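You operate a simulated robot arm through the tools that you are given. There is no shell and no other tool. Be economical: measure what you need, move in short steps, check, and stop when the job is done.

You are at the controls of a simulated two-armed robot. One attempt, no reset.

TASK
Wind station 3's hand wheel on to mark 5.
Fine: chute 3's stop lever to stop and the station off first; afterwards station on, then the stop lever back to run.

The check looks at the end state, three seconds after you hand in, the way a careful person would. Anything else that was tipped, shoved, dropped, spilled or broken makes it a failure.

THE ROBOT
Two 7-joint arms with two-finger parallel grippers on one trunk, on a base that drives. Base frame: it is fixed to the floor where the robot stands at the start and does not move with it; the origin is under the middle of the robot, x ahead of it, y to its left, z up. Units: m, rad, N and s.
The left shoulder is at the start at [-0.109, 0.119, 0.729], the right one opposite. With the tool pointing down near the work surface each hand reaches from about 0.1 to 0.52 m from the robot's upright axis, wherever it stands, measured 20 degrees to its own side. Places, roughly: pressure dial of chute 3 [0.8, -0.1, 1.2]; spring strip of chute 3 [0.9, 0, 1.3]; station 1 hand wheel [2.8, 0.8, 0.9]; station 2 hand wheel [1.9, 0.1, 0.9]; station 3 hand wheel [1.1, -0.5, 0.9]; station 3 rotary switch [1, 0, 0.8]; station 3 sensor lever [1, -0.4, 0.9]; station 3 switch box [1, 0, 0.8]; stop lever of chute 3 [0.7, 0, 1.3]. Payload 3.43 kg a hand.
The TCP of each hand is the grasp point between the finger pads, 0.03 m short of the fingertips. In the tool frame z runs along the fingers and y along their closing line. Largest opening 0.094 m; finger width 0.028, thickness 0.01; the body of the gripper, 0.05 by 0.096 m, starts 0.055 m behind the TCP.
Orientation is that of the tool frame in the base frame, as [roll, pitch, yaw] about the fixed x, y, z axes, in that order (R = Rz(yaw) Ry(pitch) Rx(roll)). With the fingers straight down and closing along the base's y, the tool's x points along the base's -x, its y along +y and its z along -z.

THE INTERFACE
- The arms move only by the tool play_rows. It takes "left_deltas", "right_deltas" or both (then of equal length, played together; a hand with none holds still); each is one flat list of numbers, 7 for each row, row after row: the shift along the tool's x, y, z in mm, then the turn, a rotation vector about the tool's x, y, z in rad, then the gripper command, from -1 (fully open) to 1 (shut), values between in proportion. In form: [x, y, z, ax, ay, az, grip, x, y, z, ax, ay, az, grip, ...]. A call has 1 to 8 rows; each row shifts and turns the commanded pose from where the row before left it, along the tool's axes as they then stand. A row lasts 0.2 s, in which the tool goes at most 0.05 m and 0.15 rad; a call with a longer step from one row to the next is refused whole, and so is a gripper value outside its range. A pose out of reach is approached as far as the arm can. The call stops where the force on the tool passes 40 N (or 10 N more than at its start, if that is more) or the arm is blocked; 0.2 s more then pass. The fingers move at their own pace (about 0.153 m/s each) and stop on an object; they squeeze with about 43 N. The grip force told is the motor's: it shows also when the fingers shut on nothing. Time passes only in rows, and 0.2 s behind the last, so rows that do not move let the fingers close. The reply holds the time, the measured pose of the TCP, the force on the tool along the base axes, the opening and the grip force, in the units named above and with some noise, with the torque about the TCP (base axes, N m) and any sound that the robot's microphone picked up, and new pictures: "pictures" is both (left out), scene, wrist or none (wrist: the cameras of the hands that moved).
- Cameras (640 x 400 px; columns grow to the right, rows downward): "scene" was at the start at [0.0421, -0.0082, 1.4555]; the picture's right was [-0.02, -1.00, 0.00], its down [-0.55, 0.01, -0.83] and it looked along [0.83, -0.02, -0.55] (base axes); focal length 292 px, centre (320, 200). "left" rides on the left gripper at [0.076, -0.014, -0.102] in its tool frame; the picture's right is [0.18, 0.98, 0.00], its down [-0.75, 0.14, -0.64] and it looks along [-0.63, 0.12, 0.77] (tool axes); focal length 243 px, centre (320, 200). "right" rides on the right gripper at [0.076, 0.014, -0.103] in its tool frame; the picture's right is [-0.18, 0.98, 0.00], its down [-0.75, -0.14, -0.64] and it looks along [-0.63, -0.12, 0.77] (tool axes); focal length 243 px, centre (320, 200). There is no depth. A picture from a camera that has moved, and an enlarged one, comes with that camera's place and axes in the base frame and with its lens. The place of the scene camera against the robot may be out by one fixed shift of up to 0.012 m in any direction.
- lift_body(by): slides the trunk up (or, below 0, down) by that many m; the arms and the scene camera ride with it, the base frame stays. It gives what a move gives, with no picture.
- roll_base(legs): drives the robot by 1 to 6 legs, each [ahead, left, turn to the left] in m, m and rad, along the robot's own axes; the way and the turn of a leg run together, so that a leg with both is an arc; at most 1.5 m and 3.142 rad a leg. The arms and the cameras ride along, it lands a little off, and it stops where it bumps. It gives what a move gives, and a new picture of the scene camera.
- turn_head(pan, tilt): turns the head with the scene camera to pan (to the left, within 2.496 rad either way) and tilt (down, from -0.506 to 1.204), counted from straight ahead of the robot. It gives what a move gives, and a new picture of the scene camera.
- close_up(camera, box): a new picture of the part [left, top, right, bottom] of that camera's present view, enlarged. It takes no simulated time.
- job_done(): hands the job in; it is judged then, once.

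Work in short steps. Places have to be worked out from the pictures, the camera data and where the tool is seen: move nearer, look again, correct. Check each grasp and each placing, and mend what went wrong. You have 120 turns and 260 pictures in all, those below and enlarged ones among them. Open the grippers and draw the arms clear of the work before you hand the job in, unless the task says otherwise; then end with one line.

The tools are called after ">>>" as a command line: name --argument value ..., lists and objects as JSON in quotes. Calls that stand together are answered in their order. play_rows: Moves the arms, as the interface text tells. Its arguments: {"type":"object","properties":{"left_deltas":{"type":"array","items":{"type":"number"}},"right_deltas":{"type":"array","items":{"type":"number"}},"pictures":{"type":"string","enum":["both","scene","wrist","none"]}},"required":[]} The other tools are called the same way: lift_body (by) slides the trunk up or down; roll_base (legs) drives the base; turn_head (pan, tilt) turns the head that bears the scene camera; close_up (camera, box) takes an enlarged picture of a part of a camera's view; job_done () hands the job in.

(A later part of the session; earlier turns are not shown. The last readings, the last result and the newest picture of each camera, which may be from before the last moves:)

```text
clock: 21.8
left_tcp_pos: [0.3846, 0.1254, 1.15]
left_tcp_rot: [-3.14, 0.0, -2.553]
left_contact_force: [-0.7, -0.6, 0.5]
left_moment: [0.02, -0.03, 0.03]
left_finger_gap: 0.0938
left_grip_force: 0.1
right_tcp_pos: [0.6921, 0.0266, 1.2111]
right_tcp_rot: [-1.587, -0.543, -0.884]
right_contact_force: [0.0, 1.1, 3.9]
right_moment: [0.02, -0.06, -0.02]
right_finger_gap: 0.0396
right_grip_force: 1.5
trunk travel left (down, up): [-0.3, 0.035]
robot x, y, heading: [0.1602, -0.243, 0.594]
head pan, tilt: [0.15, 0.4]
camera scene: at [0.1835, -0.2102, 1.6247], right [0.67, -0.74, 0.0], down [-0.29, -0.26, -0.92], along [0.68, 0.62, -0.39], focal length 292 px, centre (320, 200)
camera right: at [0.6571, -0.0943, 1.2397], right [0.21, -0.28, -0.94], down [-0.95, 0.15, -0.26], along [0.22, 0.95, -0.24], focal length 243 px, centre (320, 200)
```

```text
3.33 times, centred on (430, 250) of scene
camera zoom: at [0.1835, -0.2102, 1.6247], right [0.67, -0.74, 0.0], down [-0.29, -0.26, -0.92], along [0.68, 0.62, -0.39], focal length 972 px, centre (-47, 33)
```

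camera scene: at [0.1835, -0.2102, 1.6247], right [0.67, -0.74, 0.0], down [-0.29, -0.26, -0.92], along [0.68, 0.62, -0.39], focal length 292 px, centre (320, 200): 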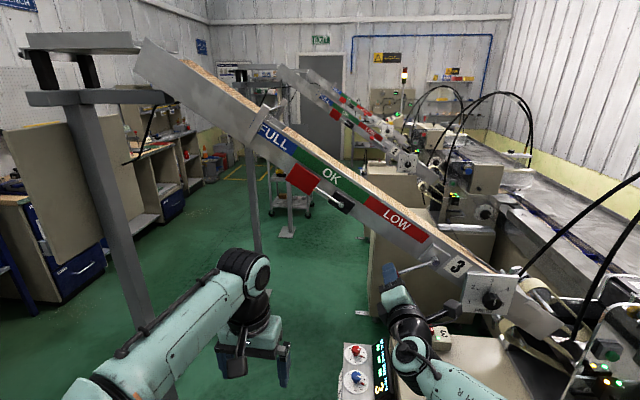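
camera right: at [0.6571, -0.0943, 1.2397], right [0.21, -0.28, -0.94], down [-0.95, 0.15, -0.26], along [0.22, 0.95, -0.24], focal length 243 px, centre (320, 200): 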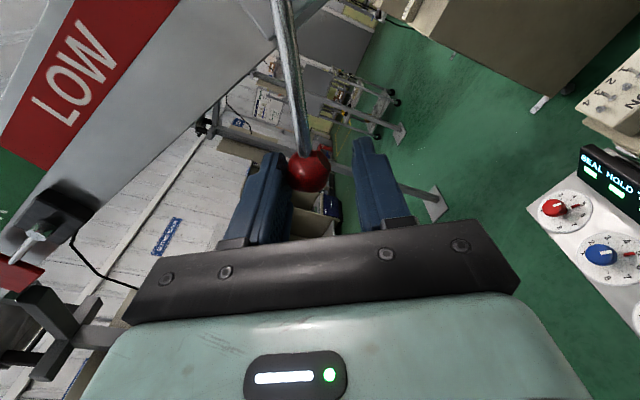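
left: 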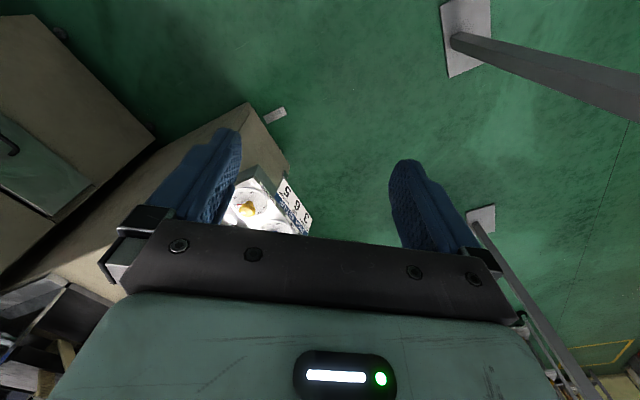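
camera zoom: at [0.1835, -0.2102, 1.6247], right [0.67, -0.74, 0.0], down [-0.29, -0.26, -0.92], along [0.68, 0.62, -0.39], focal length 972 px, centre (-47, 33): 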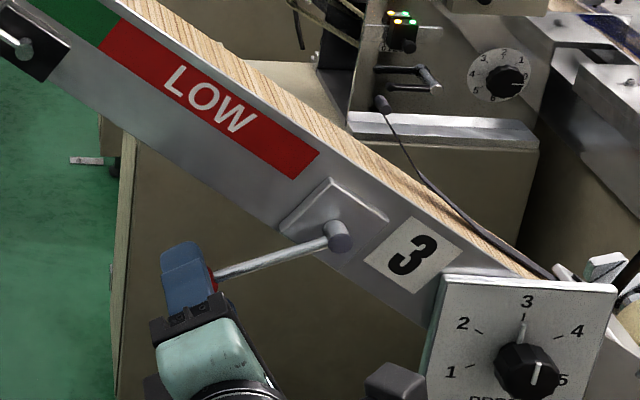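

>>> play_rows --right_deltas '[1, 13.7, 0, 0, 0, -0.14, 0.2, 1, 13.7, 0, 0, 0, -0.14, 0.2, 1, 13.7, 0, 0, 0, -0.14, 0.2, 1, 13.7, 0, 0, 0, -0.14, 0.2]'

>>> close_up --camera "scene" --box '[350, 190, 510, 310]'

```text
clock: 22.5
left_tcp_pos: [0.3816, 0.1276, 1.15]
left_tcp_rot: [-3.139, 0.002, -2.549]
left_contact_force: [-0.4, -0.8, 0.1]
left_moment: [0.0, -0.05, -0.02]
left_finger_gap: 0.0938
left_grip_force: 0.0
right_tcp_pos: [0.6926, 0.022, 1.2011]
right_tcp_rot: [-1.55, -0.899, -0.879]
right_contact_force: [-10.0, 13.3, 14.7]
right_moment: [0.07, -0.59, 0.11]
right_finger_gap: 0.0502
right_grip_force: 11.4
trunk travel left (down, up): [-0.3, 0.035]
robot x, y, heading: [0.1628, -0.2389, 0.596]
head pan, tilt: [0.15, 0.4]
stopped in row 3 (right hand): the force on the tool passed its limit at 57 N (the readings are from after the stop); the commanded pose is now the measured one
camera scene: at [0.1808, -0.2089, 1.6244], right [0.68, -0.74, 0.0], down [-0.29, -0.26, -0.92], along [0.68, 0.62, -0.39], focal length 292 px, centre (320, 200)
camera right: at [0.6511, -0.0894, 1.2507], right [0.43, -0.49, -0.75], down [-0.86, 0.03, -0.51], along [0.27, 0.87, -0.41], focal length 243 px, centre (320, 200)
```

scene: 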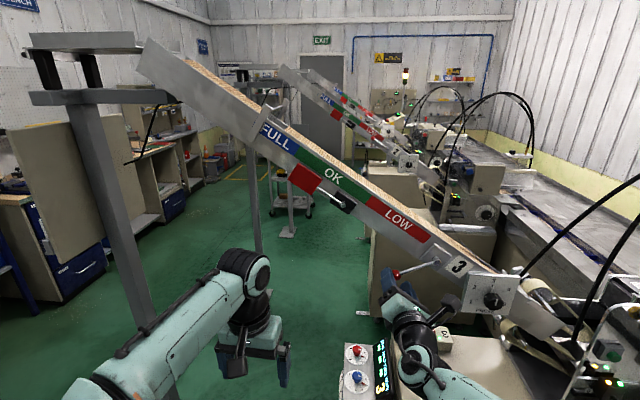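
right: 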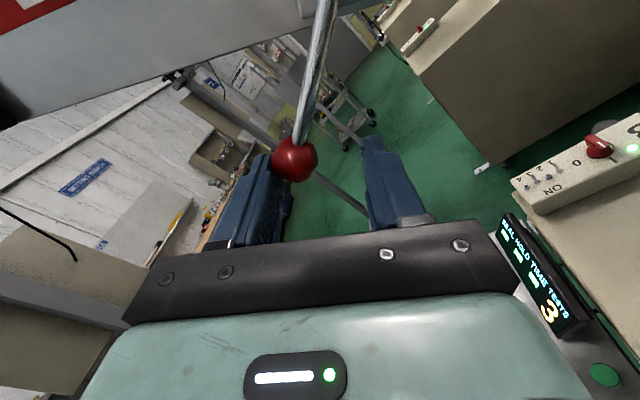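

```text
3.33 times, centred on (430, 250) of scene
camera zoom: at [0.1808, -0.2089, 1.6244], right [0.68, -0.74, 0.0], down [-0.29, -0.26, -0.92], along [0.68, 0.62, -0.39], focal length 972 px, centre (-47, 33)
```

zoom: 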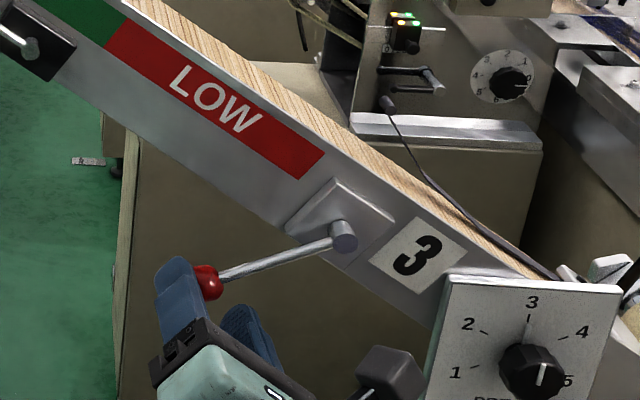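

The lever hit its lower end stop, about 60° below run: this is "stop". I back the hand off and withdraw it.

>>> play_rows --right_deltas '[0, -9, 0, 0, 0, 0, -0.5, 0, 0, -30, 0, 0, 0, -0.5, 0, 0, -40, 0, 0, 0, -0.5, 0, 0, -40, 0, 0, 0, -0.5]' --pictures "none"

>>> turn_head --pan -0.15 --tilt 0.65

>>> close_up --camera "right" --box '[0, 0, 640, 400]'

```text
clock: 23.5
left_tcp_pos: [0.383, 0.1255, 1.1504]
left_tcp_rot: [3.141, 0.001, -2.552]
left_contact_force: [0.2, -0.2, -0.2]
left_moment: [-0.02, 0.0, -0.01]
left_finger_gap: 0.0941
left_grip_force: 0.0
right_tcp_pos: [0.609, -0.0494, 1.1999]
right_tcp_rot: [-1.566, -0.9, -0.883]
right_contact_force: [-0.5, -0.4, 0.6]
right_moment: [0.02, 0.0, -0.02]
right_finger_gap: 0.0704
right_grip_force: 0.0
trunk travel left (down, up): [-0.3, 0.035]
robot x, y, heading: [0.1611, -0.2421, 0.594]
head pan, tilt: [0.15, 0.4]
```

```text
clock: 24.3
left_tcp_pos: [0.3842, 0.1258, 1.1491]
left_tcp_rot: [3.141, 0.002, -2.551]
left_contact_force: [0.8, -0.2, -0.4]
left_moment: [-0.03, 0.0, 0.01]
left_finger_gap: 0.094
left_grip_force: 0.2
right_tcp_pos: [0.6106, -0.0476, 1.2008]
right_tcp_rot: [-1.565, -0.899, -0.88]
right_contact_force: [-0.1, -0.3, 0.0]
right_moment: [0.02, 0.0, 0.0]
right_finger_gap: 0.0706
right_grip_force: 0.1
trunk travel left (down, up): [-0.3, 0.035]
robot x, y, heading: [0.1623, -0.2413, 0.591]
head pan, tilt: [-0.15, 0.649]
camera scene: at [0.1937, -0.2352, 1.6021], right [0.43, -0.9, 0.0], down [-0.55, -0.26, -0.8], along [0.72, 0.34, -0.6], focal length 292 px, centre (320, 200)
```

scene: 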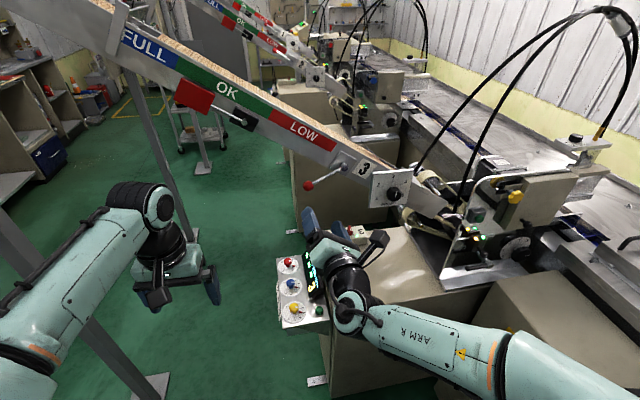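

```text
1.00 times, centred on (320, 200) of right (not enlarged: the box is as wide or as high as the picture)
camera zoom: at [0.5676, -0.1587, 1.2506], right [0.42, -0.5, -0.76], down [-0.86, 0.04, -0.5], along [0.28, 0.86, -0.42], focal length 243 px, centre (320, 200)
```

zoom: 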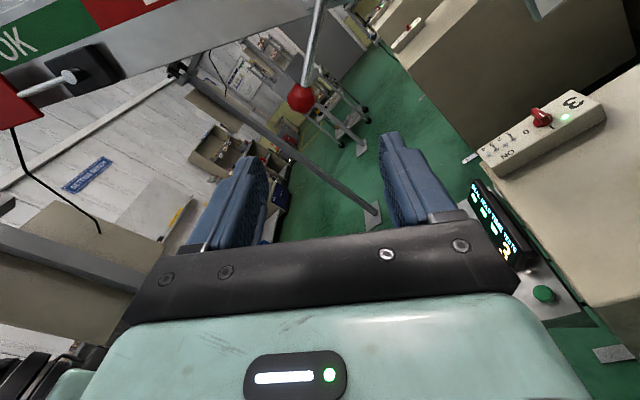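

The lever stays in its lower position. Switch knob ≈[0.965, 0.005, 0.858], just behind and below the chute; I'll poke it with closed fingers from the front, beneath the chute. First I roll the right hand so its camera is on top, lower and retract it, and tuck the left hand back.

>>> play_rows --right_deltas '[0, 0, -20, 0, 0, -0.132, 0.5, 0, 0, -20, 0, 0, -0.132, 0.5, 0, 0, -20, 0, 0, -0.132, 1, 0, 0, -20, 0, 0, -0.132, 1, 0, 0, 0, 0, 0, -0.132, 1]' --left_deltas '[40, 16, 0, 0, 0, 0, -1, 40, 16, 0, 0, 0, 0, -1, 40, 16, 0, 0, 0, 0, -1, 40, 16, 0, 0, 0, 0, -1, 40, 16, 0, 0, 0, 0, -1]' --pictures "none"

>>> play_rows --right_deltas '[-40, 0, 0, 0, 0, 0, 1, -40, 0, 0, 0, 0, 0, 1, -40, 0, 0, 0, 0, 0, 1, -40, 0, 0, 0, 0, 0, 1, -40, 0, 0, 0, 0, 0, 1]' --pictures "both"

```text
clock: 25.5
left_tcp_pos: [0.1759, 0.0777, 1.1499]
left_tcp_rot: [-3.141, 0.003, -2.553]
left_contact_force: [-0.6, -0.4, 1.3]
left_moment: [0.0, 0.01, -0.01]
left_finger_gap: 0.0942
left_grip_force: 0.1
right_tcp_pos: [0.5486, -0.0997, 1.1988]
right_tcp_rot: [-1.155, -1.561, -1.291]
right_contact_force: [-0.3, -0.6, 0.1]
right_moment: [0.01, 0.0, -0.01]
right_finger_gap: 0.0
right_grip_force: 33.1
trunk travel left (down, up): [-0.3, 0.035]
robot x, y, heading: [0.1654, -0.2424, 0.59]
head pan, tilt: [-0.15, 0.649]
```

```text
clock: 26.7
left_tcp_pos: [0.177, 0.0765, 1.1498]
left_tcp_rot: [3.139, -0.001, -2.55]
left_contact_force: [0.1, -0.6, 0.0]
left_moment: [0.03, 0.04, -0.02]
left_finger_gap: 0.0941
left_grip_force: 0.1
right_tcp_pos: [0.5425, -0.1045, 1.0832]
right_tcp_rot: [-1.723, -1.558, -0.726]
right_contact_force: [-0.3, -1.0, -0.3]
right_moment: [0.0, 0.05, -0.01]
right_finger_gap: 0.0
right_grip_force: 32.4
right hand out of reach, approached as far as the arm can: row 3, 4, 5
trunk travel left (down, up): [-0.3, 0.035]
robot x, y, heading: [0.1584, -0.2434, 0.591]
head pan, tilt: [-0.15, 0.649]
camera scene: at [0.195, -0.2373, 1.6019], right [0.43, -0.9, 0.0], down [-0.55, -0.26, -0.8], along [0.72, 0.34, -0.6], focal length 292 px, centre (320, 200)
camera right: at [0.4726, -0.1812, 1.1599], right [0.63, -0.76, -0.2], down [-0.59, -0.3, -0.75], along [0.51, 0.59, -0.63], focal length 243 px, centre (320, 200)
```

scene: 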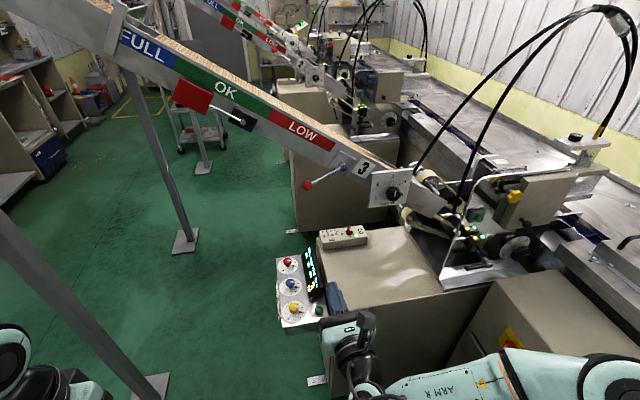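
right: 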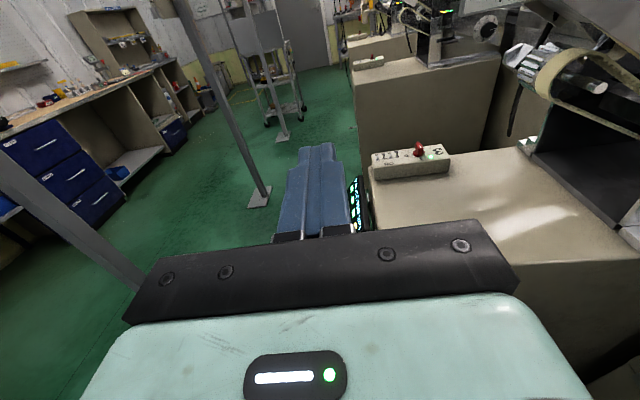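

Good view of the switch. I lower the trunk 0.15 m, then drive right and ahead to get within reach.

>>> lift_body --by -0.14

>>> roll_base --legs '[[0, -0.2, 0], [0.16, 0, 0]]'

>>> close_up --camera "right" --box '[0, 0, 640, 400]'

```text
clock: 28.4
left_tcp_pos: [0.1727, 0.081, 1.0091]
left_tcp_rot: [-3.141, 0.0, -2.551]
left_contact_force: [0.6, -0.1, -0.5]
left_moment: [0.02, -0.01, 0.0]
left_finger_gap: 0.0939
left_grip_force: 0.0
right_tcp_pos: [0.5372, -0.106, 0.9389]
right_tcp_rot: [-2.618, -1.54, 0.169]
right_contact_force: [0.5, -0.5, 0.3]
right_moment: [0.0, 0.01, -0.02]
right_finger_gap: 0.0002
right_grip_force: 32.8
trunk travel left (down, up): [-0.16, 0.175]
robot x, y, heading: [0.158, -0.2394, 0.593]
head pan, tilt: [-0.15, 0.649]
```

```text
clock: 31.8
left_tcp_pos: [0.4194, 0.0055, 1.0102]
left_tcp_rot: [3.141, 0.0, -2.543]
left_contact_force: [0.1, 0.5, 0.0]
left_moment: [0.03, 0.01, 0.01]
left_finger_gap: 0.0942
left_grip_force: 0.0
right_tcp_pos: [0.7843, -0.1801, 0.9377]
right_tcp_rot: [-2.63, -1.539, 0.188]
right_contact_force: [0.5, -0.4, 0.2]
right_moment: [0.02, 0.03, 0.01]
right_finger_gap: 0.0
right_grip_force: 33.2
trunk travel left (down, up): [-0.16, 0.175]
robot x, y, heading: [0.4096, -0.3181, 0.597]
head pan, tilt: [-0.15, 0.649]
camera scene: at [0.4472, -0.3078, 1.4599], right [0.43, -0.9, 0.0], down [-0.55, -0.26, -0.8], along [0.72, 0.34, -0.61], focal length 292 px, centre (320, 200)
```

scene: 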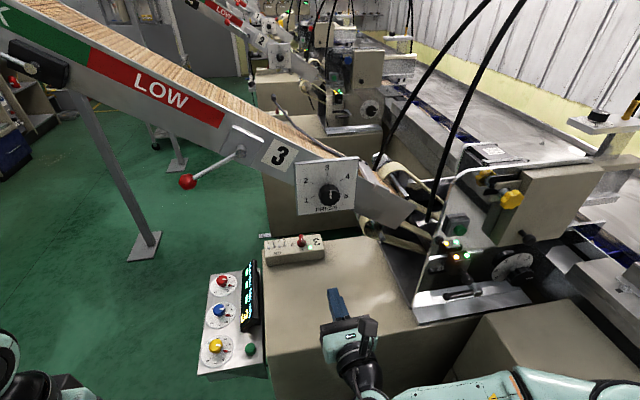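

```text
1.00 times, centred on (320, 200) of right (not enlarged: the box is as wide or as high as the picture)
camera zoom: at [0.7159, -0.2565, 1.017], right [0.62, -0.76, -0.2], down [-0.61, -0.31, -0.73], along [0.49, 0.58, -0.65], focal length 243 px, centre (320, 200)
```

zoom: 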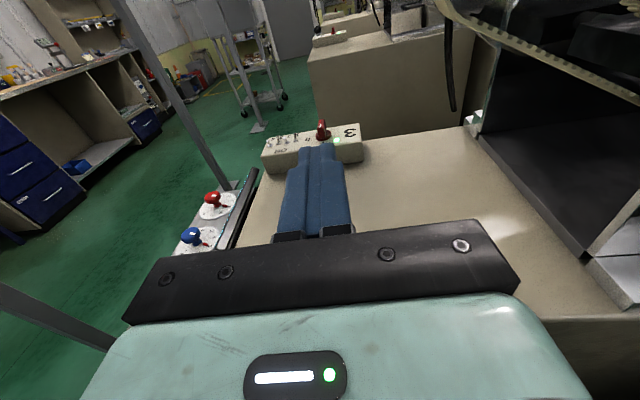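

>>> close_up --camera "scene" --box '[255, 220, 355, 290]'

>>> close_up --camera "right" --box '[250, 100, 390, 190]'

```text
5.71 times, centred on (305, 255) of scene
camera zoom: at [0.4472, -0.3078, 1.4599], right [0.43, -0.9, 0.0], down [-0.55, -0.26, -0.8], along [0.72, 0.34, -0.61], focal length 1667 px, centre (406, -114)
```

zoom: 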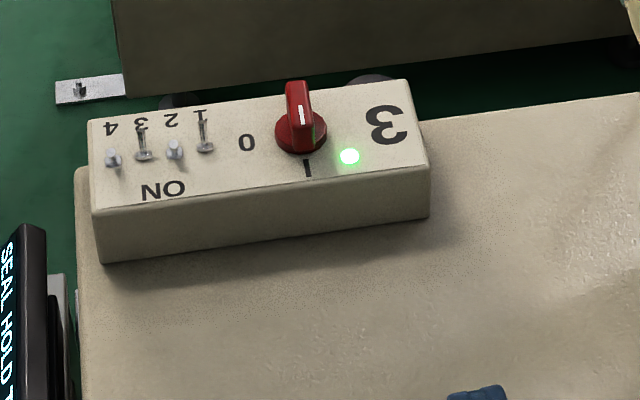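

```text
4.44 times, centred on (320, 145) of right
camera zoom: at [0.7159, -0.2565, 1.017], right [0.62, -0.76, -0.2], down [-0.61, -0.31, -0.73], along [0.49, 0.58, -0.65], focal length 1078 px, centre (320, 444)
```

zoom: 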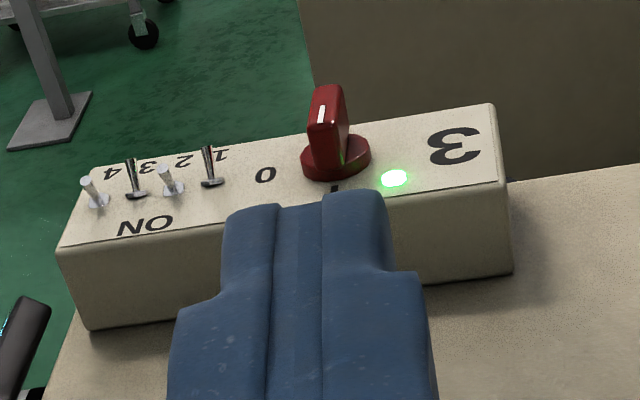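

The knob bar points at I (toward me), with 0 to its left: off is a 90° clockwise turn. Bar centre ≈[0.975, 0.002, 0.85]. I pitch the closed fingers down 0.4 rad and come to a pre-position just in front and right of it.

>>> play_rows --right_deltas '[0, 0, 0, 0, -0.134, 0, 1, 0, 0, 0, 0, -0.133, 0, 1, 0, 0, 0, 0, -0.133, 0, 1, 2.3, 1.2, 37, 0, 0, 0, 1, 2.3, 1.2, 37, 0, 0, 0, 1, 2.3, 1.2, 37, 0, 0, 0, 1, 2.3, 1.2, 37, 0, 0, 0, 1]' --pictures "wrist"

>>> close_up --camera "scene" --box '[255, 200, 415, 320]'

```text
clock: 33.4
left_tcp_pos: [0.4191, 0.0057, 1.0089]
left_tcp_rot: [-3.139, 0.001, -2.544]
left_contact_force: [0.2, -0.3, -0.3]
left_moment: [-0.01, 0.02, -0.01]
left_finger_gap: 0.0938
left_grip_force: 0.0
right_tcp_pos: [0.897, -0.0932, 0.8861]
right_tcp_rot: [-3.106, -1.142, 0.663]
right_contact_force: [-0.6, 0.2, 0.2]
right_moment: [-0.01, -0.01, -0.01]
right_finger_gap: 0.0
right_grip_force: 32.9
trunk travel left (down, up): [-0.16, 0.175]
robot x, y, heading: [0.4055, -0.3184, 0.59]
head pan, tilt: [-0.15, 0.649]
camera right: at [0.8586, -0.145, 0.997], right [0.57, -0.8, -0.18], down [-0.78, -0.46, -0.42], along [0.25, 0.38, -0.89], focal length 243 px, centre (320, 200)
```

right: 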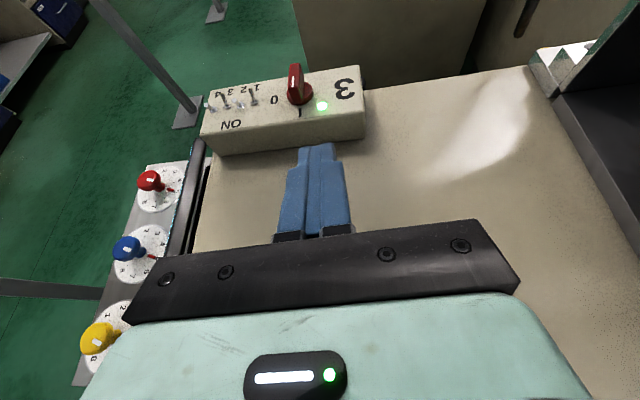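

```text
3.33 times, centred on (335, 260) of scene
camera zoom: at [0.4468, -0.3078, 1.4599], right [0.43, -0.9, 0.0], down [-0.55, -0.26, -0.8], along [0.72, 0.34, -0.6], focal length 972 px, centre (270, 0)
```

zoom: 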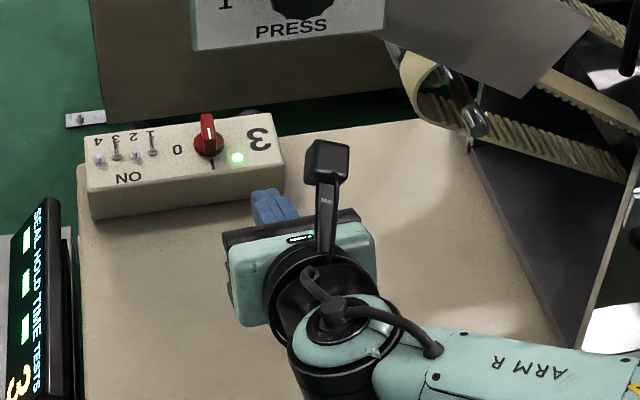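

>>> play_rows --right_deltas '[5, 1, 24, 0, 0, 0, 1, 5, 1, 24, 0, 0, 0, 1, 5, 1, 22, 0, 0, 0, 1]' --pictures "wrist"

>>> close_up --camera "right" --box '[240, 70, 400, 170]'

>>> close_up --camera "scene" --box '[265, 210, 365, 280]'

```text
clock: 34.2
left_tcp_pos: [0.4186, 0.0035, 1.0099]
left_tcp_rot: [-3.141, 0.0, -2.545]
left_contact_force: [-1.2, 0.0, -0.3]
left_moment: [0.03, 0.02, -0.01]
left_finger_gap: 0.0939
left_grip_force: 0.0
right_tcp_pos: [0.9472, -0.0513, 0.8694]
right_tcp_rot: [-3.104, -1.142, 0.666]
right_contact_force: [0.1, 0.7, 0.4]
right_moment: [0.02, 0.02, -0.01]
right_finger_gap: 0.0
right_grip_force: 33.0
trunk travel left (down, up): [-0.16, 0.175]
robot x, y, heading: [0.4119, -0.3198, 0.597]
head pan, tilt: [-0.15, 0.649]
camera right: at [0.9096, -0.1032, 0.9806], right [0.57, -0.8, -0.18], down [-0.78, -0.46, -0.42], along [0.25, 0.38, -0.89], focal length 243 px, centre (320, 200)
```

right: 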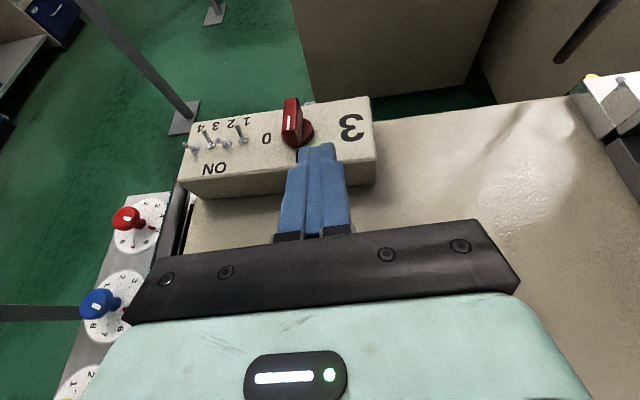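

```text
4.00 times, centred on (320, 120) of right
camera zoom: at [0.9096, -0.1032, 0.9806], right [0.57, -0.8, -0.18], down [-0.78, -0.46, -0.42], along [0.25, 0.38, -0.89], focal length 970 px, centre (320, 520)
```

zoom: 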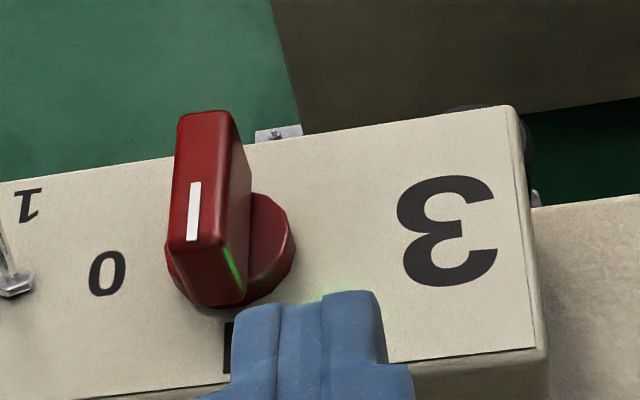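

```text
5.71 times, centred on (315, 245) of scene
camera zoom: at [0.4466, -0.308, 1.4599], right [0.43, -0.9, 0.0], down [-0.55, -0.26, -0.8], along [0.72, 0.34, -0.6], focal length 1667 px, centre (349, -57)
```

zoom: 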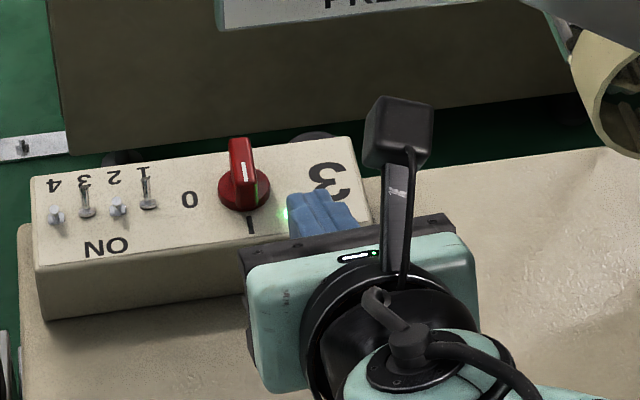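

The tip is right in front of the knob, slightly overlapping the bar's line. I shift 4.5 mm right and advance along its right side.

>>> play_rows --right_deltas '[0, 4.5, 0, 0, 0, 0, 1, 2, 0, 12, 0, 0, 0, 1, 2, 0, 11, 0, 0, 0, 1]' --pictures "none"

>>> close_up --camera "right" --box '[240, 70, 400, 170]'

>>> close_up --camera "scene" --box '[265, 210, 365, 280]'

```text
clock: 35.0
left_tcp_pos: [0.4195, 0.004, 1.0099]
left_tcp_rot: [3.141, 0.002, -2.544]
left_contact_force: [-0.1, -0.8, 0.1]
left_moment: [0.0, 0.0, 0.01]
left_finger_gap: 0.0938
left_grip_force: 0.0
right_tcp_pos: [0.9674, -0.0406, 0.865]
right_tcp_rot: [-3.104, -1.143, 0.662]
right_contact_force: [-0.6, -0.3, 0.0]
right_moment: [0.0, -0.03, 0.03]
right_finger_gap: 0.0
right_grip_force: 33.1
trunk travel left (down, up): [-0.16, 0.175]
robot x, y, heading: [0.409, -0.3206, 0.597]
head pan, tilt: [-0.15, 0.649]
```

```text
4.00 times, centred on (320, 120) of right
camera zoom: at [0.9292, -0.0924, 0.976], right [0.57, -0.8, -0.18], down [-0.78, -0.46, -0.42], along [0.25, 0.38, -0.89], focal length 970 px, centre (320, 520)
```

zoom: 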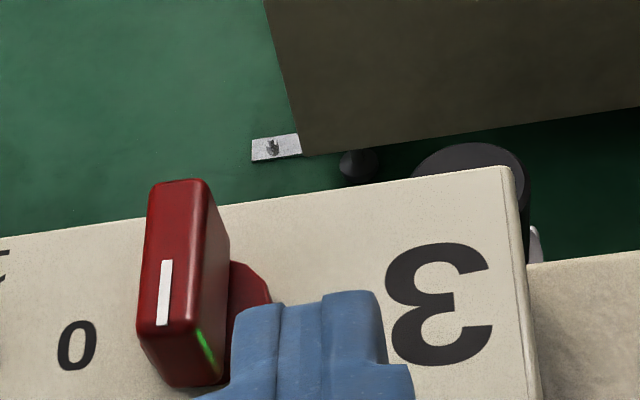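

```text
5.71 times, centred on (315, 245) of scene
camera zoom: at [0.4465, -0.3082, 1.4599], right [0.43, -0.9, 0.0], down [-0.55, -0.26, -0.8], along [0.72, 0.34, -0.6], focal length 1667 px, centre (349, -57)
```

zoom: 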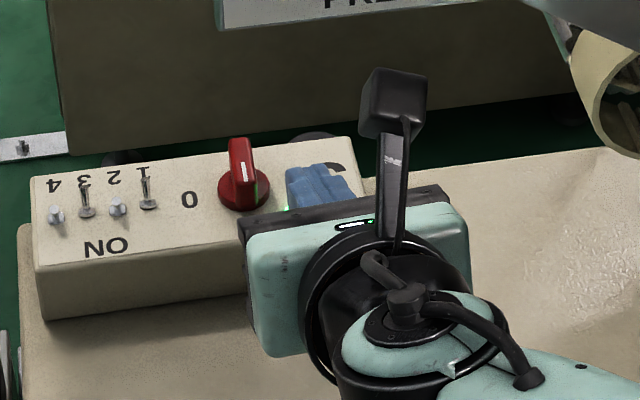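

>>> play_rows --right_deltas '[0, -4, 0, 0, 0, 0, 1, 0, -4, 0, 0, 0, 0, 1, 0, -4, 0, 0, 0, 0, 1]' --pictures "none"

>>> close_up --camera "right" --box '[240, 70, 400, 170]'

```text
clock: 35.8
left_tcp_pos: [0.4192, 0.0032, 1.0094]
left_tcp_rot: [3.141, 0.0, -2.545]
left_contact_force: [0.6, 0.4, 0.3]
left_moment: [-0.03, 0.01, -0.02]
left_finger_gap: 0.0939
left_grip_force: 0.0
right_tcp_pos: [0.9593, -0.032, 0.8645]
right_tcp_rot: [-3.104, -1.142, 0.662]
right_contact_force: [0.4, -1.2, 0.3]
right_moment: [0.05, 0.01, 0.01]
right_finger_gap: 0.0
right_grip_force: 33.0
trunk travel left (down, up): [-0.16, 0.175]
robot x, y, heading: [0.411, -0.3184, 0.598]
head pan, tilt: [-0.15, 0.649]
```

```text
4.00 times, centred on (320, 120) of right
camera zoom: at [0.921, -0.0837, 0.9762], right [0.57, -0.8, -0.18], down [-0.78, -0.46, -0.42], along [0.25, 0.38, -0.89], focal length 970 px, centre (320, 520)
```

zoom: 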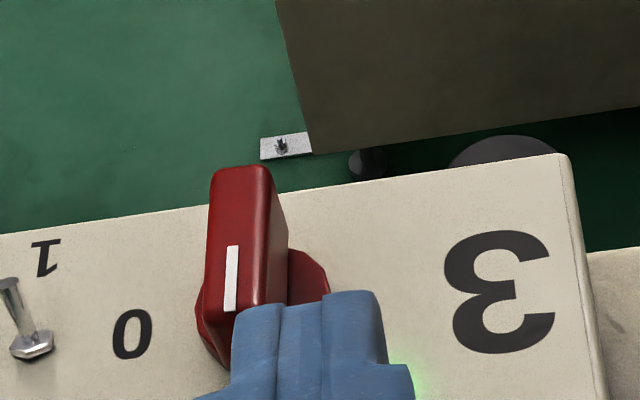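

The tip passed just in front of the bar's end, so it was not far enough forward. I go back right, advance 14 mm at the same height, and push left again.

>>> play_rows --right_deltas '[0, 7, 0, 0, 0, 0, 1, 0, 7, 0, 0, 0, 0, 1, 2.5, 0, 7, 0, 0, 0, 1, 2.5, 0, 7, 0, 0, 0, 1, 0, -4, 0, 0, 0, 0, 1, 0, -4, 0, 0, 0, 0, 1]' --pictures "none"

>>> close_up --camera "right" --box '[240, 70, 400, 170]'

```text
clock: 37.2
left_tcp_pos: [0.4185, 0.0055, 1.01]
left_tcp_rot: [-3.141, 0.001, -2.543]
left_contact_force: [0.4, 0.6, 0.8]
left_moment: [-0.03, -0.02, 0.01]
left_finger_gap: 0.094
left_grip_force: 0.1
right_tcp_pos: [0.974, -0.026, 0.8648]
right_tcp_rot: [-3.103, -1.143, 0.662]
right_contact_force: [-0.8, -0.1, 0.9]
right_moment: [0.04, 0.04, 0.01]
right_finger_gap: 0.0001
right_grip_force: 32.9
trunk travel left (down, up): [-0.16, 0.175]
robot x, y, heading: [0.4128, -0.3218, 0.601]
head pan, tilt: [-0.15, 0.649]
```

```text
4.00 times, centred on (320, 120) of right
camera zoom: at [0.9371, -0.0793, 0.9748], right [0.57, -0.8, -0.18], down [-0.78, -0.46, -0.42], along [0.25, 0.38, -0.89], focal length 970 px, centre (320, 520)
```

zoom: 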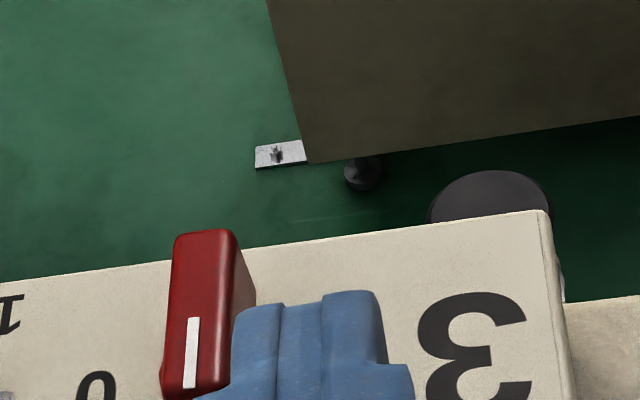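

>>> play_rows --right_deltas '[0, -3, 0, 0, 0, 0, 1, 0, -3, 0, 0, 0, 0, 1]' --pictures "none"

>>> close_up --camera "right" --box '[240, 70, 400, 170]'

>>> close_up --camera "scene" --box '[265, 210, 365, 280]'

```text
clock: 37.8
left_tcp_pos: [0.4193, 0.0056, 1.0111]
left_tcp_rot: [3.142, 0.001, -2.543]
left_contact_force: [0.0, 0.2, 0.1]
left_moment: [-0.03, -0.02, -0.03]
left_finger_gap: 0.0939
left_grip_force: 0.1
right_tcp_pos: [0.9699, -0.0232, 0.8629]
right_tcp_rot: [-3.104, -1.144, 0.663]
right_contact_force: [-0.2, 0.4, 0.3]
right_moment: [-0.02, -0.02, -0.02]
right_finger_gap: 0.0001
right_grip_force: 32.9
trunk travel left (down, up): [-0.16, 0.175]
robot x, y, heading: [0.4076, -0.3197, 0.591]
head pan, tilt: [-0.15, 0.649]
```

```text
4.00 times, centred on (320, 120) of right
camera zoom: at [0.9331, -0.0747, 0.9745], right [0.57, -0.8, -0.18], down [-0.78, -0.46, -0.42], along [0.25, 0.38, -0.89], focal length 970 px, centre (320, 520)
```

zoom: 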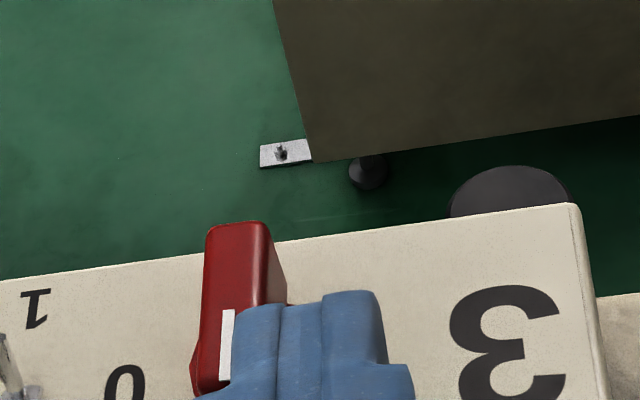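

```text
5.71 times, centred on (315, 245) of scene
camera zoom: at [0.4464, -0.3083, 1.4599], right [0.43, -0.9, 0.0], down [-0.55, -0.26, -0.8], along [0.72, 0.34, -0.6], focal length 1667 px, centre (349, -57)
```

zoom: 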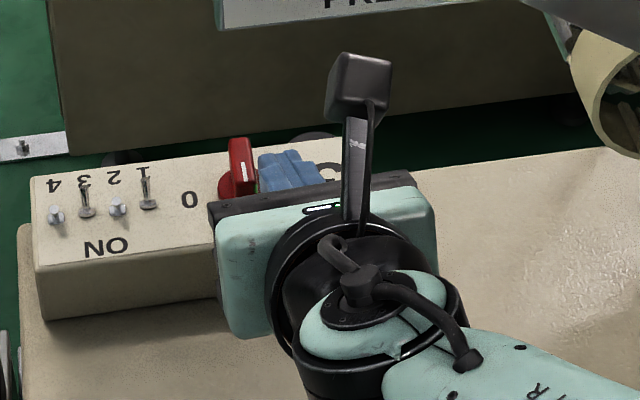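

>>> play_rows --right_deltas '[0, -3, 0, 0, 0, 0, 1, 0, -3, 0, 0, 0, 0, 1]' --pictures "none"

>>> close_up --camera "right" --box '[240, 70, 400, 170]'

>>> close_up --camera "scene" --box '[265, 210, 365, 280]'

```text
clock: 38.4
left_tcp_pos: [0.4195, 0.0043, 1.0098]
left_tcp_rot: [-3.142, -0.001, -2.543]
left_contact_force: [-0.3, 0.2, 0.0]
left_moment: [0.02, 0.02, 0.02]
left_finger_gap: 0.0939
left_grip_force: 0.0
right_tcp_pos: [0.9666, -0.0179, 0.8639]
right_tcp_rot: [-3.106, -1.145, 0.664]
right_contact_force: [-0.1, 0.2, 0.4]
right_moment: [-0.02, 0.03, -0.01]
right_finger_gap: 0.0
right_grip_force: 33.2
trunk travel left (down, up): [-0.16, 0.175]
robot x, y, heading: [0.4121, -0.3213, 0.592]
head pan, tilt: [-0.15, 0.649]
```

```text
4.00 times, centred on (320, 120) of right
camera zoom: at [0.9283, -0.0703, 0.9754], right [0.57, -0.8, -0.18], down [-0.78, -0.46, -0.42], along [0.25, 0.38, -0.89], focal length 970 px, centre (320, 520)
```

zoom: 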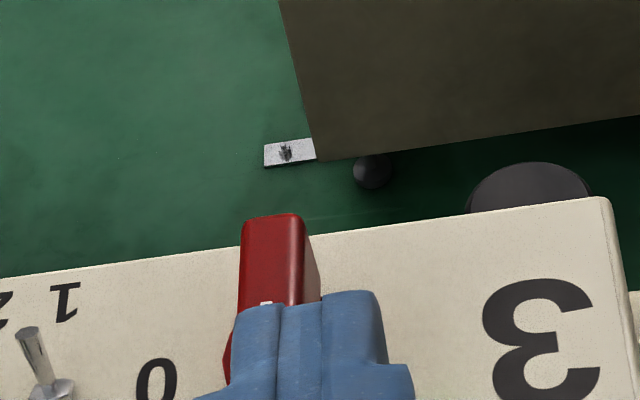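

```text
5.71 times, centred on (315, 245) of scene
camera zoom: at [0.4464, -0.3083, 1.4599], right [0.43, -0.9, 0.0], down [-0.55, -0.26, -0.8], along [0.72, 0.34, -0.6], focal length 1667 px, centre (349, -57)
```

zoom: 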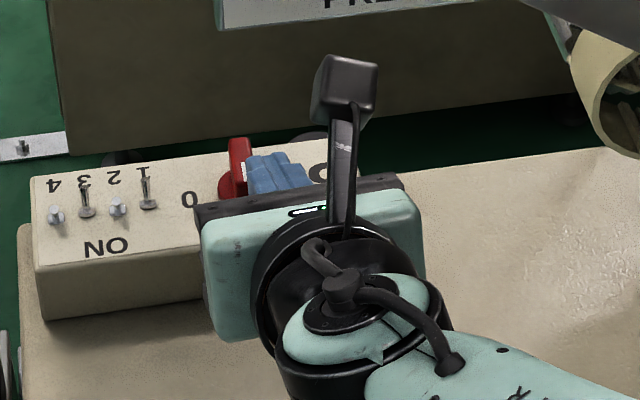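

No force although the finger overlaps the bar in both views, so the tip is above it; retriangulating gives bar top z≈0.845 and centre ≈[0.996, 0.017]. I move right, then down 15 mm and forward 12 mm.

>>> play_rows --right_deltas '[0, 7.5, 0, 0, 0, 0, 1, 0, 7.5, 0, 0, 0, 0, 1, -4.5, 0, 8.6, 0, 0, 0, 1, -4.5, 0, 8.6, 0, 0, 0, 1]' --pictures "none"

>>> close_up --camera "right" --box '[220, 80, 380, 180]'

>>> close_up --camera "scene" --box '[265, 210, 365, 280]'

```text
clock: 39.4
left_tcp_pos: [0.4182, 0.0044, 1.0103]
left_tcp_rot: [3.14, 0.0, -2.545]
left_contact_force: [-0.2, 0.4, -0.3]
left_moment: [0.02, -0.02, -0.01]
left_finger_gap: 0.0939
left_grip_force: 0.0
right_tcp_pos: [0.985, -0.0224, 0.8461]
right_tcp_rot: [-3.105, -1.143, 0.664]
right_contact_force: [0.0, 0.0, 0.3]
right_moment: [-0.01, 0.0, -0.02]
right_finger_gap: 0.0
right_grip_force: 33.0
trunk travel left (down, up): [-0.16, 0.175]
robot x, y, heading: [0.4109, -0.3227, 0.601]
head pan, tilt: [-0.15, 0.649]
```

```text
4.00 times, centred on (300, 130) of right
camera zoom: at [0.9477, -0.0737, 0.9578], right [0.57, -0.8, -0.18], down [-0.78, -0.46, -0.42], along [0.25, 0.38, -0.89], focal length 970 px, centre (400, 480)
```

zoom: 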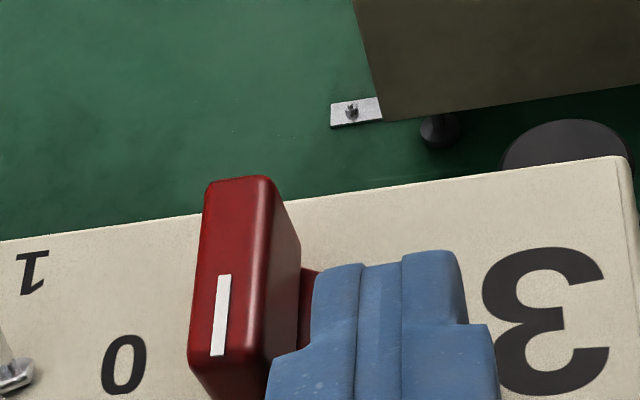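

```text
5.71 times, centred on (315, 245) of scene
camera zoom: at [0.4465, -0.3083, 1.4599], right [0.43, -0.9, 0.0], down [-0.55, -0.26, -0.8], along [0.72, 0.34, -0.6], focal length 1667 px, centre (349, -57)
```

zoom: 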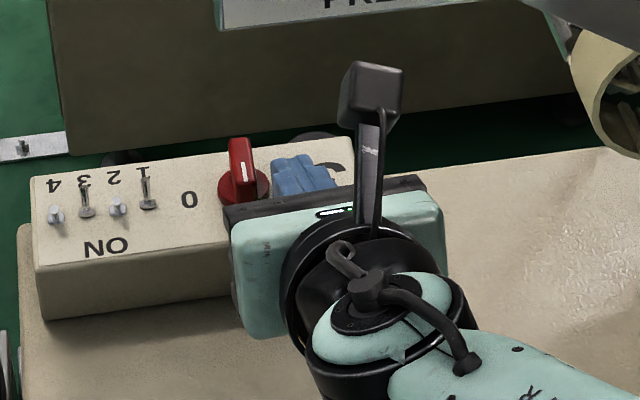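

Now the tip is alongside the bar at its height. I push left.

>>> play_rows --right_deltas '[0, -4, 0, 0, 0, 0, 1, 0, -4, 0, 0, 0, 0, 1, 0, -4, 0, 0, 0, 0, 1]' --pictures "none"

>>> close_up --camera "right" --box '[220, 80, 380, 180]'

>>> close_up --camera "scene" --box '[265, 210, 365, 280]'

```text
clock: 40.2
left_tcp_pos: [0.4199, 0.0036, 1.0112]
left_tcp_rot: [3.141, -0.002, -2.544]
left_contact_force: [-0.1, 0.7, -0.1]
left_moment: [0.01, 0.03, 0.02]
left_finger_gap: 0.0939
left_grip_force: 0.1
right_tcp_pos: [0.9801, -0.0148, 0.8476]
right_tcp_rot: [-3.107, -1.143, 0.657]
right_contact_force: [2.7, -7.2, -3.2]
right_moment: [-0.11, 0.07, -0.2]
right_finger_gap: 0.0
right_grip_force: 33.4
trunk travel left (down, up): [-0.16, 0.175]
robot x, y, heading: [0.4118, -0.3171, 0.596]
head pan, tilt: [-0.15, 0.649]
```

```text
4.00 times, centred on (300, 130) of right
camera zoom: at [0.9418, -0.0666, 0.9583], right [0.57, -0.8, -0.18], down [-0.79, -0.46, -0.42], along [0.25, 0.38, -0.89], focal length 970 px, centre (400, 480)
```

zoom: 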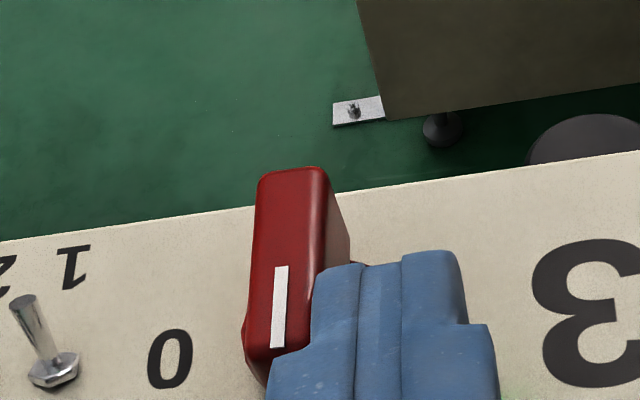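

```text
5.71 times, centred on (315, 245) of scene
camera zoom: at [0.4471, -0.3094, 1.4599], right [0.43, -0.9, 0.0], down [-0.55, -0.26, -0.8], along [0.72, 0.34, -0.6], focal length 1667 px, centre (349, -57)
```

zoom: 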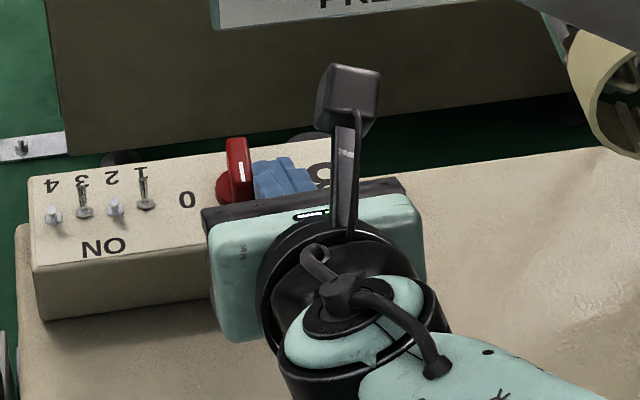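

>>> play_rows --right_deltas '[0, -4, -2, 0, 0, 0, 1, 0, -4, 0, 0, 0, 0, 1]' --pictures "none"

>>> close_up --camera "right" --box '[220, 80, 380, 180]'

```text
clock: 40.8
left_tcp_pos: [0.4206, 0.0017, 1.0118]
left_tcp_rot: [3.139, 0.004, -2.545]
left_contact_force: [0.6, 0.2, -0.2]
left_moment: [0.0, 0.01, -0.01]
left_finger_gap: 0.0943
left_grip_force: 0.1
right_tcp_pos: [0.9772, -0.0155, 0.8469]
right_tcp_rot: [-3.112, -1.143, 0.654]
right_contact_force: [1.5, -30.6, -4.3]
right_moment: [-0.11, 0.11, -0.62]
right_finger_gap: 0.0
right_grip_force: 33.2
trunk travel left (down, up): [-0.16, 0.175]
robot x, y, heading: [0.4076, -0.3192, 0.594]
head pan, tilt: [-0.15, 0.649]
```

```text
4.00 times, centred on (300, 130) of right
camera zoom: at [0.9381, -0.0662, 0.9585], right [0.56, -0.81, -0.18], down [-0.79, -0.45, -0.42], along [0.26, 0.37, -0.89], focal length 970 px, centre (400, 480)
```

zoom: 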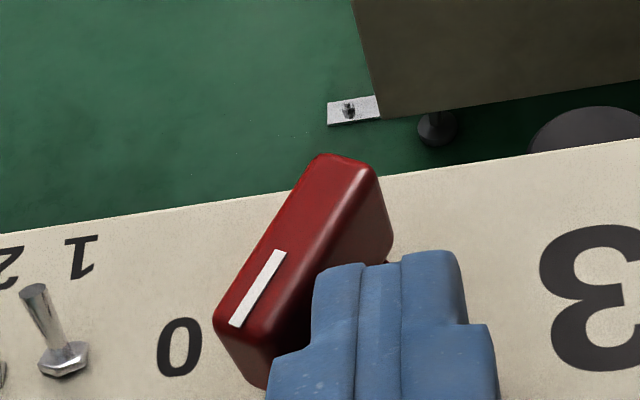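

The knob turned about 35° clockwise. For better leverage I back off a little, go further left, then push forward against the marker end.

>>> play_rows --right_deltas '[-2, 4, -6, 0, 0, 0, 1, -3, 0, -8, 0, 0, 0, 1, 0, -6, 0, 0, 0, 0, 1, 0, -6, 0, 0, 0, 0, 1]' --pictures "none"

>>> close_up --camera "right" --box '[220, 80, 380, 180]'

```text
clock: 41.8
left_tcp_pos: [0.4194, 0.0046, 1.0097]
left_tcp_rot: [3.141, 0.0, -2.543]
left_contact_force: [0.4, 0.3, 1.3]
left_moment: [0.01, -0.04, 0.03]
left_finger_gap: 0.094
left_grip_force: 0.1
right_tcp_pos: [0.9556, -0.01, 0.8496]
right_tcp_rot: [-3.102, -1.143, 0.663]
right_contact_force: [0.2, -0.3, 0.2]
right_moment: [-0.01, 0.02, -0.01]
right_finger_gap: 0.0
right_grip_force: 32.9
trunk travel left (down, up): [-0.16, 0.175]
robot x, y, heading: [0.4052, -0.3197, 0.604]
head pan, tilt: [-0.15, 0.649]
```

```text
4.00 times, centred on (300, 130) of right
camera zoom: at [0.917, -0.0619, 0.9615], right [0.57, -0.8, -0.18], down [-0.78, -0.46, -0.42], along [0.25, 0.38, -0.89], focal length 970 px, centre (400, 480)
```

zoom: 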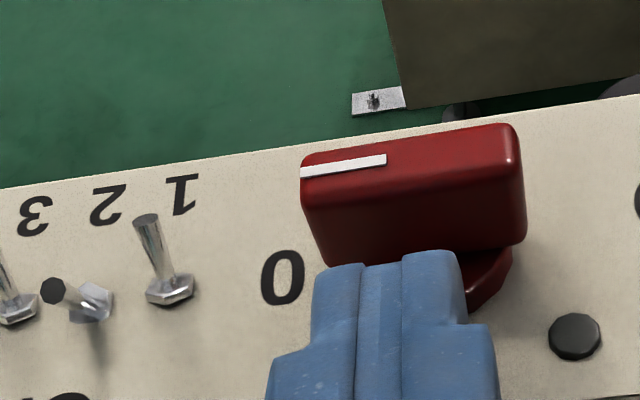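

The switch snapped to 0 and the light is off. I withdraw the hand and look at the hand wheel.

>>> play_rows --right_deltas '[10, 0, -20, 0, 0, 0, 1, 5, 0, -40, 0, 0, 0, 1, 0, 0, -45, 0, 0, 0, 1, 0, 0, -45, 0, 0, 0, 1]' --pictures "none"

>>> turn_head --pan -0.6 --tilt 0.6

>>> close_up --camera "scene" --box '[200, 100, 440, 260]'

```text
clock: 42.8
left_tcp_pos: [0.4182, 0.0039, 1.0095]
left_tcp_rot: [-3.141, 0.003, -2.546]
left_contact_force: [0.4, -0.3, -0.3]
left_moment: [-0.02, -0.02, -0.02]
left_finger_gap: 0.0939
left_grip_force: 0.0
right_tcp_pos: [0.8558, -0.0947, 0.9252]
right_tcp_rot: [-3.103, -1.143, 0.664]
right_contact_force: [-0.2, 0.1, 0.5]
right_moment: [0.01, 0.02, 0.01]
right_finger_gap: 0.0002
right_grip_force: 32.9
trunk travel left (down, up): [-0.16, 0.175]
robot x, y, heading: [0.407, -0.3191, 0.595]
head pan, tilt: [-0.15, 0.649]
```

```text
clock: 43.7
left_tcp_pos: [0.4186, 0.0038, 1.01]
left_tcp_rot: [-3.141, -0.001, -2.544]
left_contact_force: [-0.1, -0.1, -0.5]
left_moment: [0.03, -0.01, 0.02]
left_finger_gap: 0.0938
left_grip_force: 0.0
right_tcp_pos: [0.8575, -0.0924, 0.9244]
right_tcp_rot: [-3.103, -1.144, 0.661]
right_contact_force: [0.2, -1.1, -1.0]
right_moment: [-0.01, -0.01, 0.02]
right_finger_gap: 0.0
right_grip_force: 33.1
trunk travel left (down, up): [-0.16, 0.175]
robot x, y, heading: [0.4086, -0.3163, 0.598]
head pan, tilt: [-0.6, 0.6]
camera scene: at [0.4566, -0.346, 1.4642], right [0.0, -1.0, 0.0], down [-0.56, 0.0, -0.83], along [0.83, 0.0, -0.56], focal length 292 px, centre (320, 200)
```

scene: 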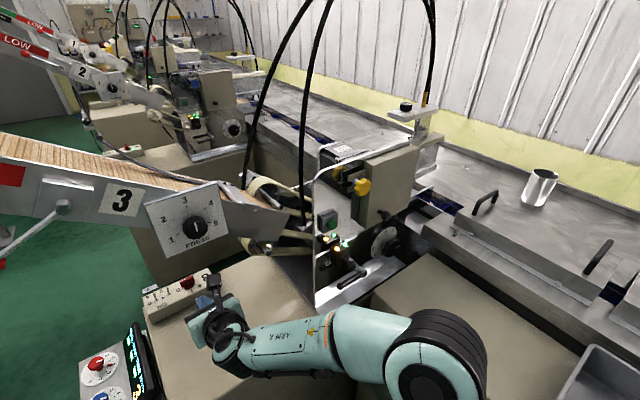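

```text
2.50 times, centred on (320, 180) of scene
camera zoom: at [0.4566, -0.346, 1.4642], right [0.0, -1.0, 0.0], down [-0.56, 0.0, -0.83], along [0.83, 0.0, -0.56], focal length 729 px, centre (320, 250)
```

zoom: 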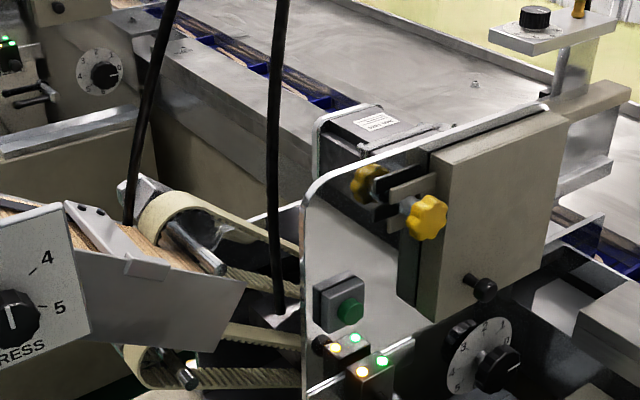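

>>> close_up --camera "scene" --box '[310, 205, 430, 280]'

```text
5.33 times, centred on (370, 242) of scene
camera zoom: at [0.4566, -0.346, 1.4642], right [0.0, -1.0, 0.0], down [-0.56, 0.0, -0.83], along [0.83, 0.0, -0.56], focal length 1556 px, centre (53, -27)
```

zoom: 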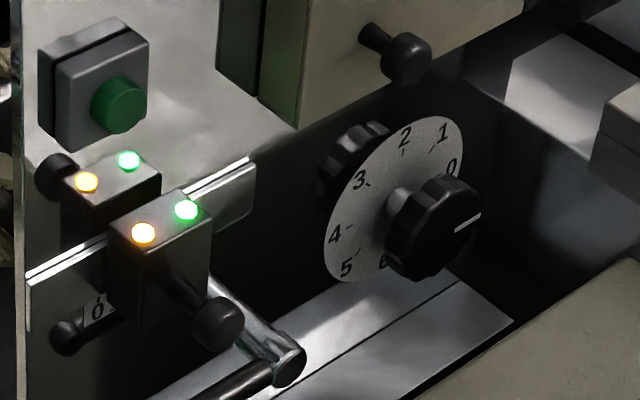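

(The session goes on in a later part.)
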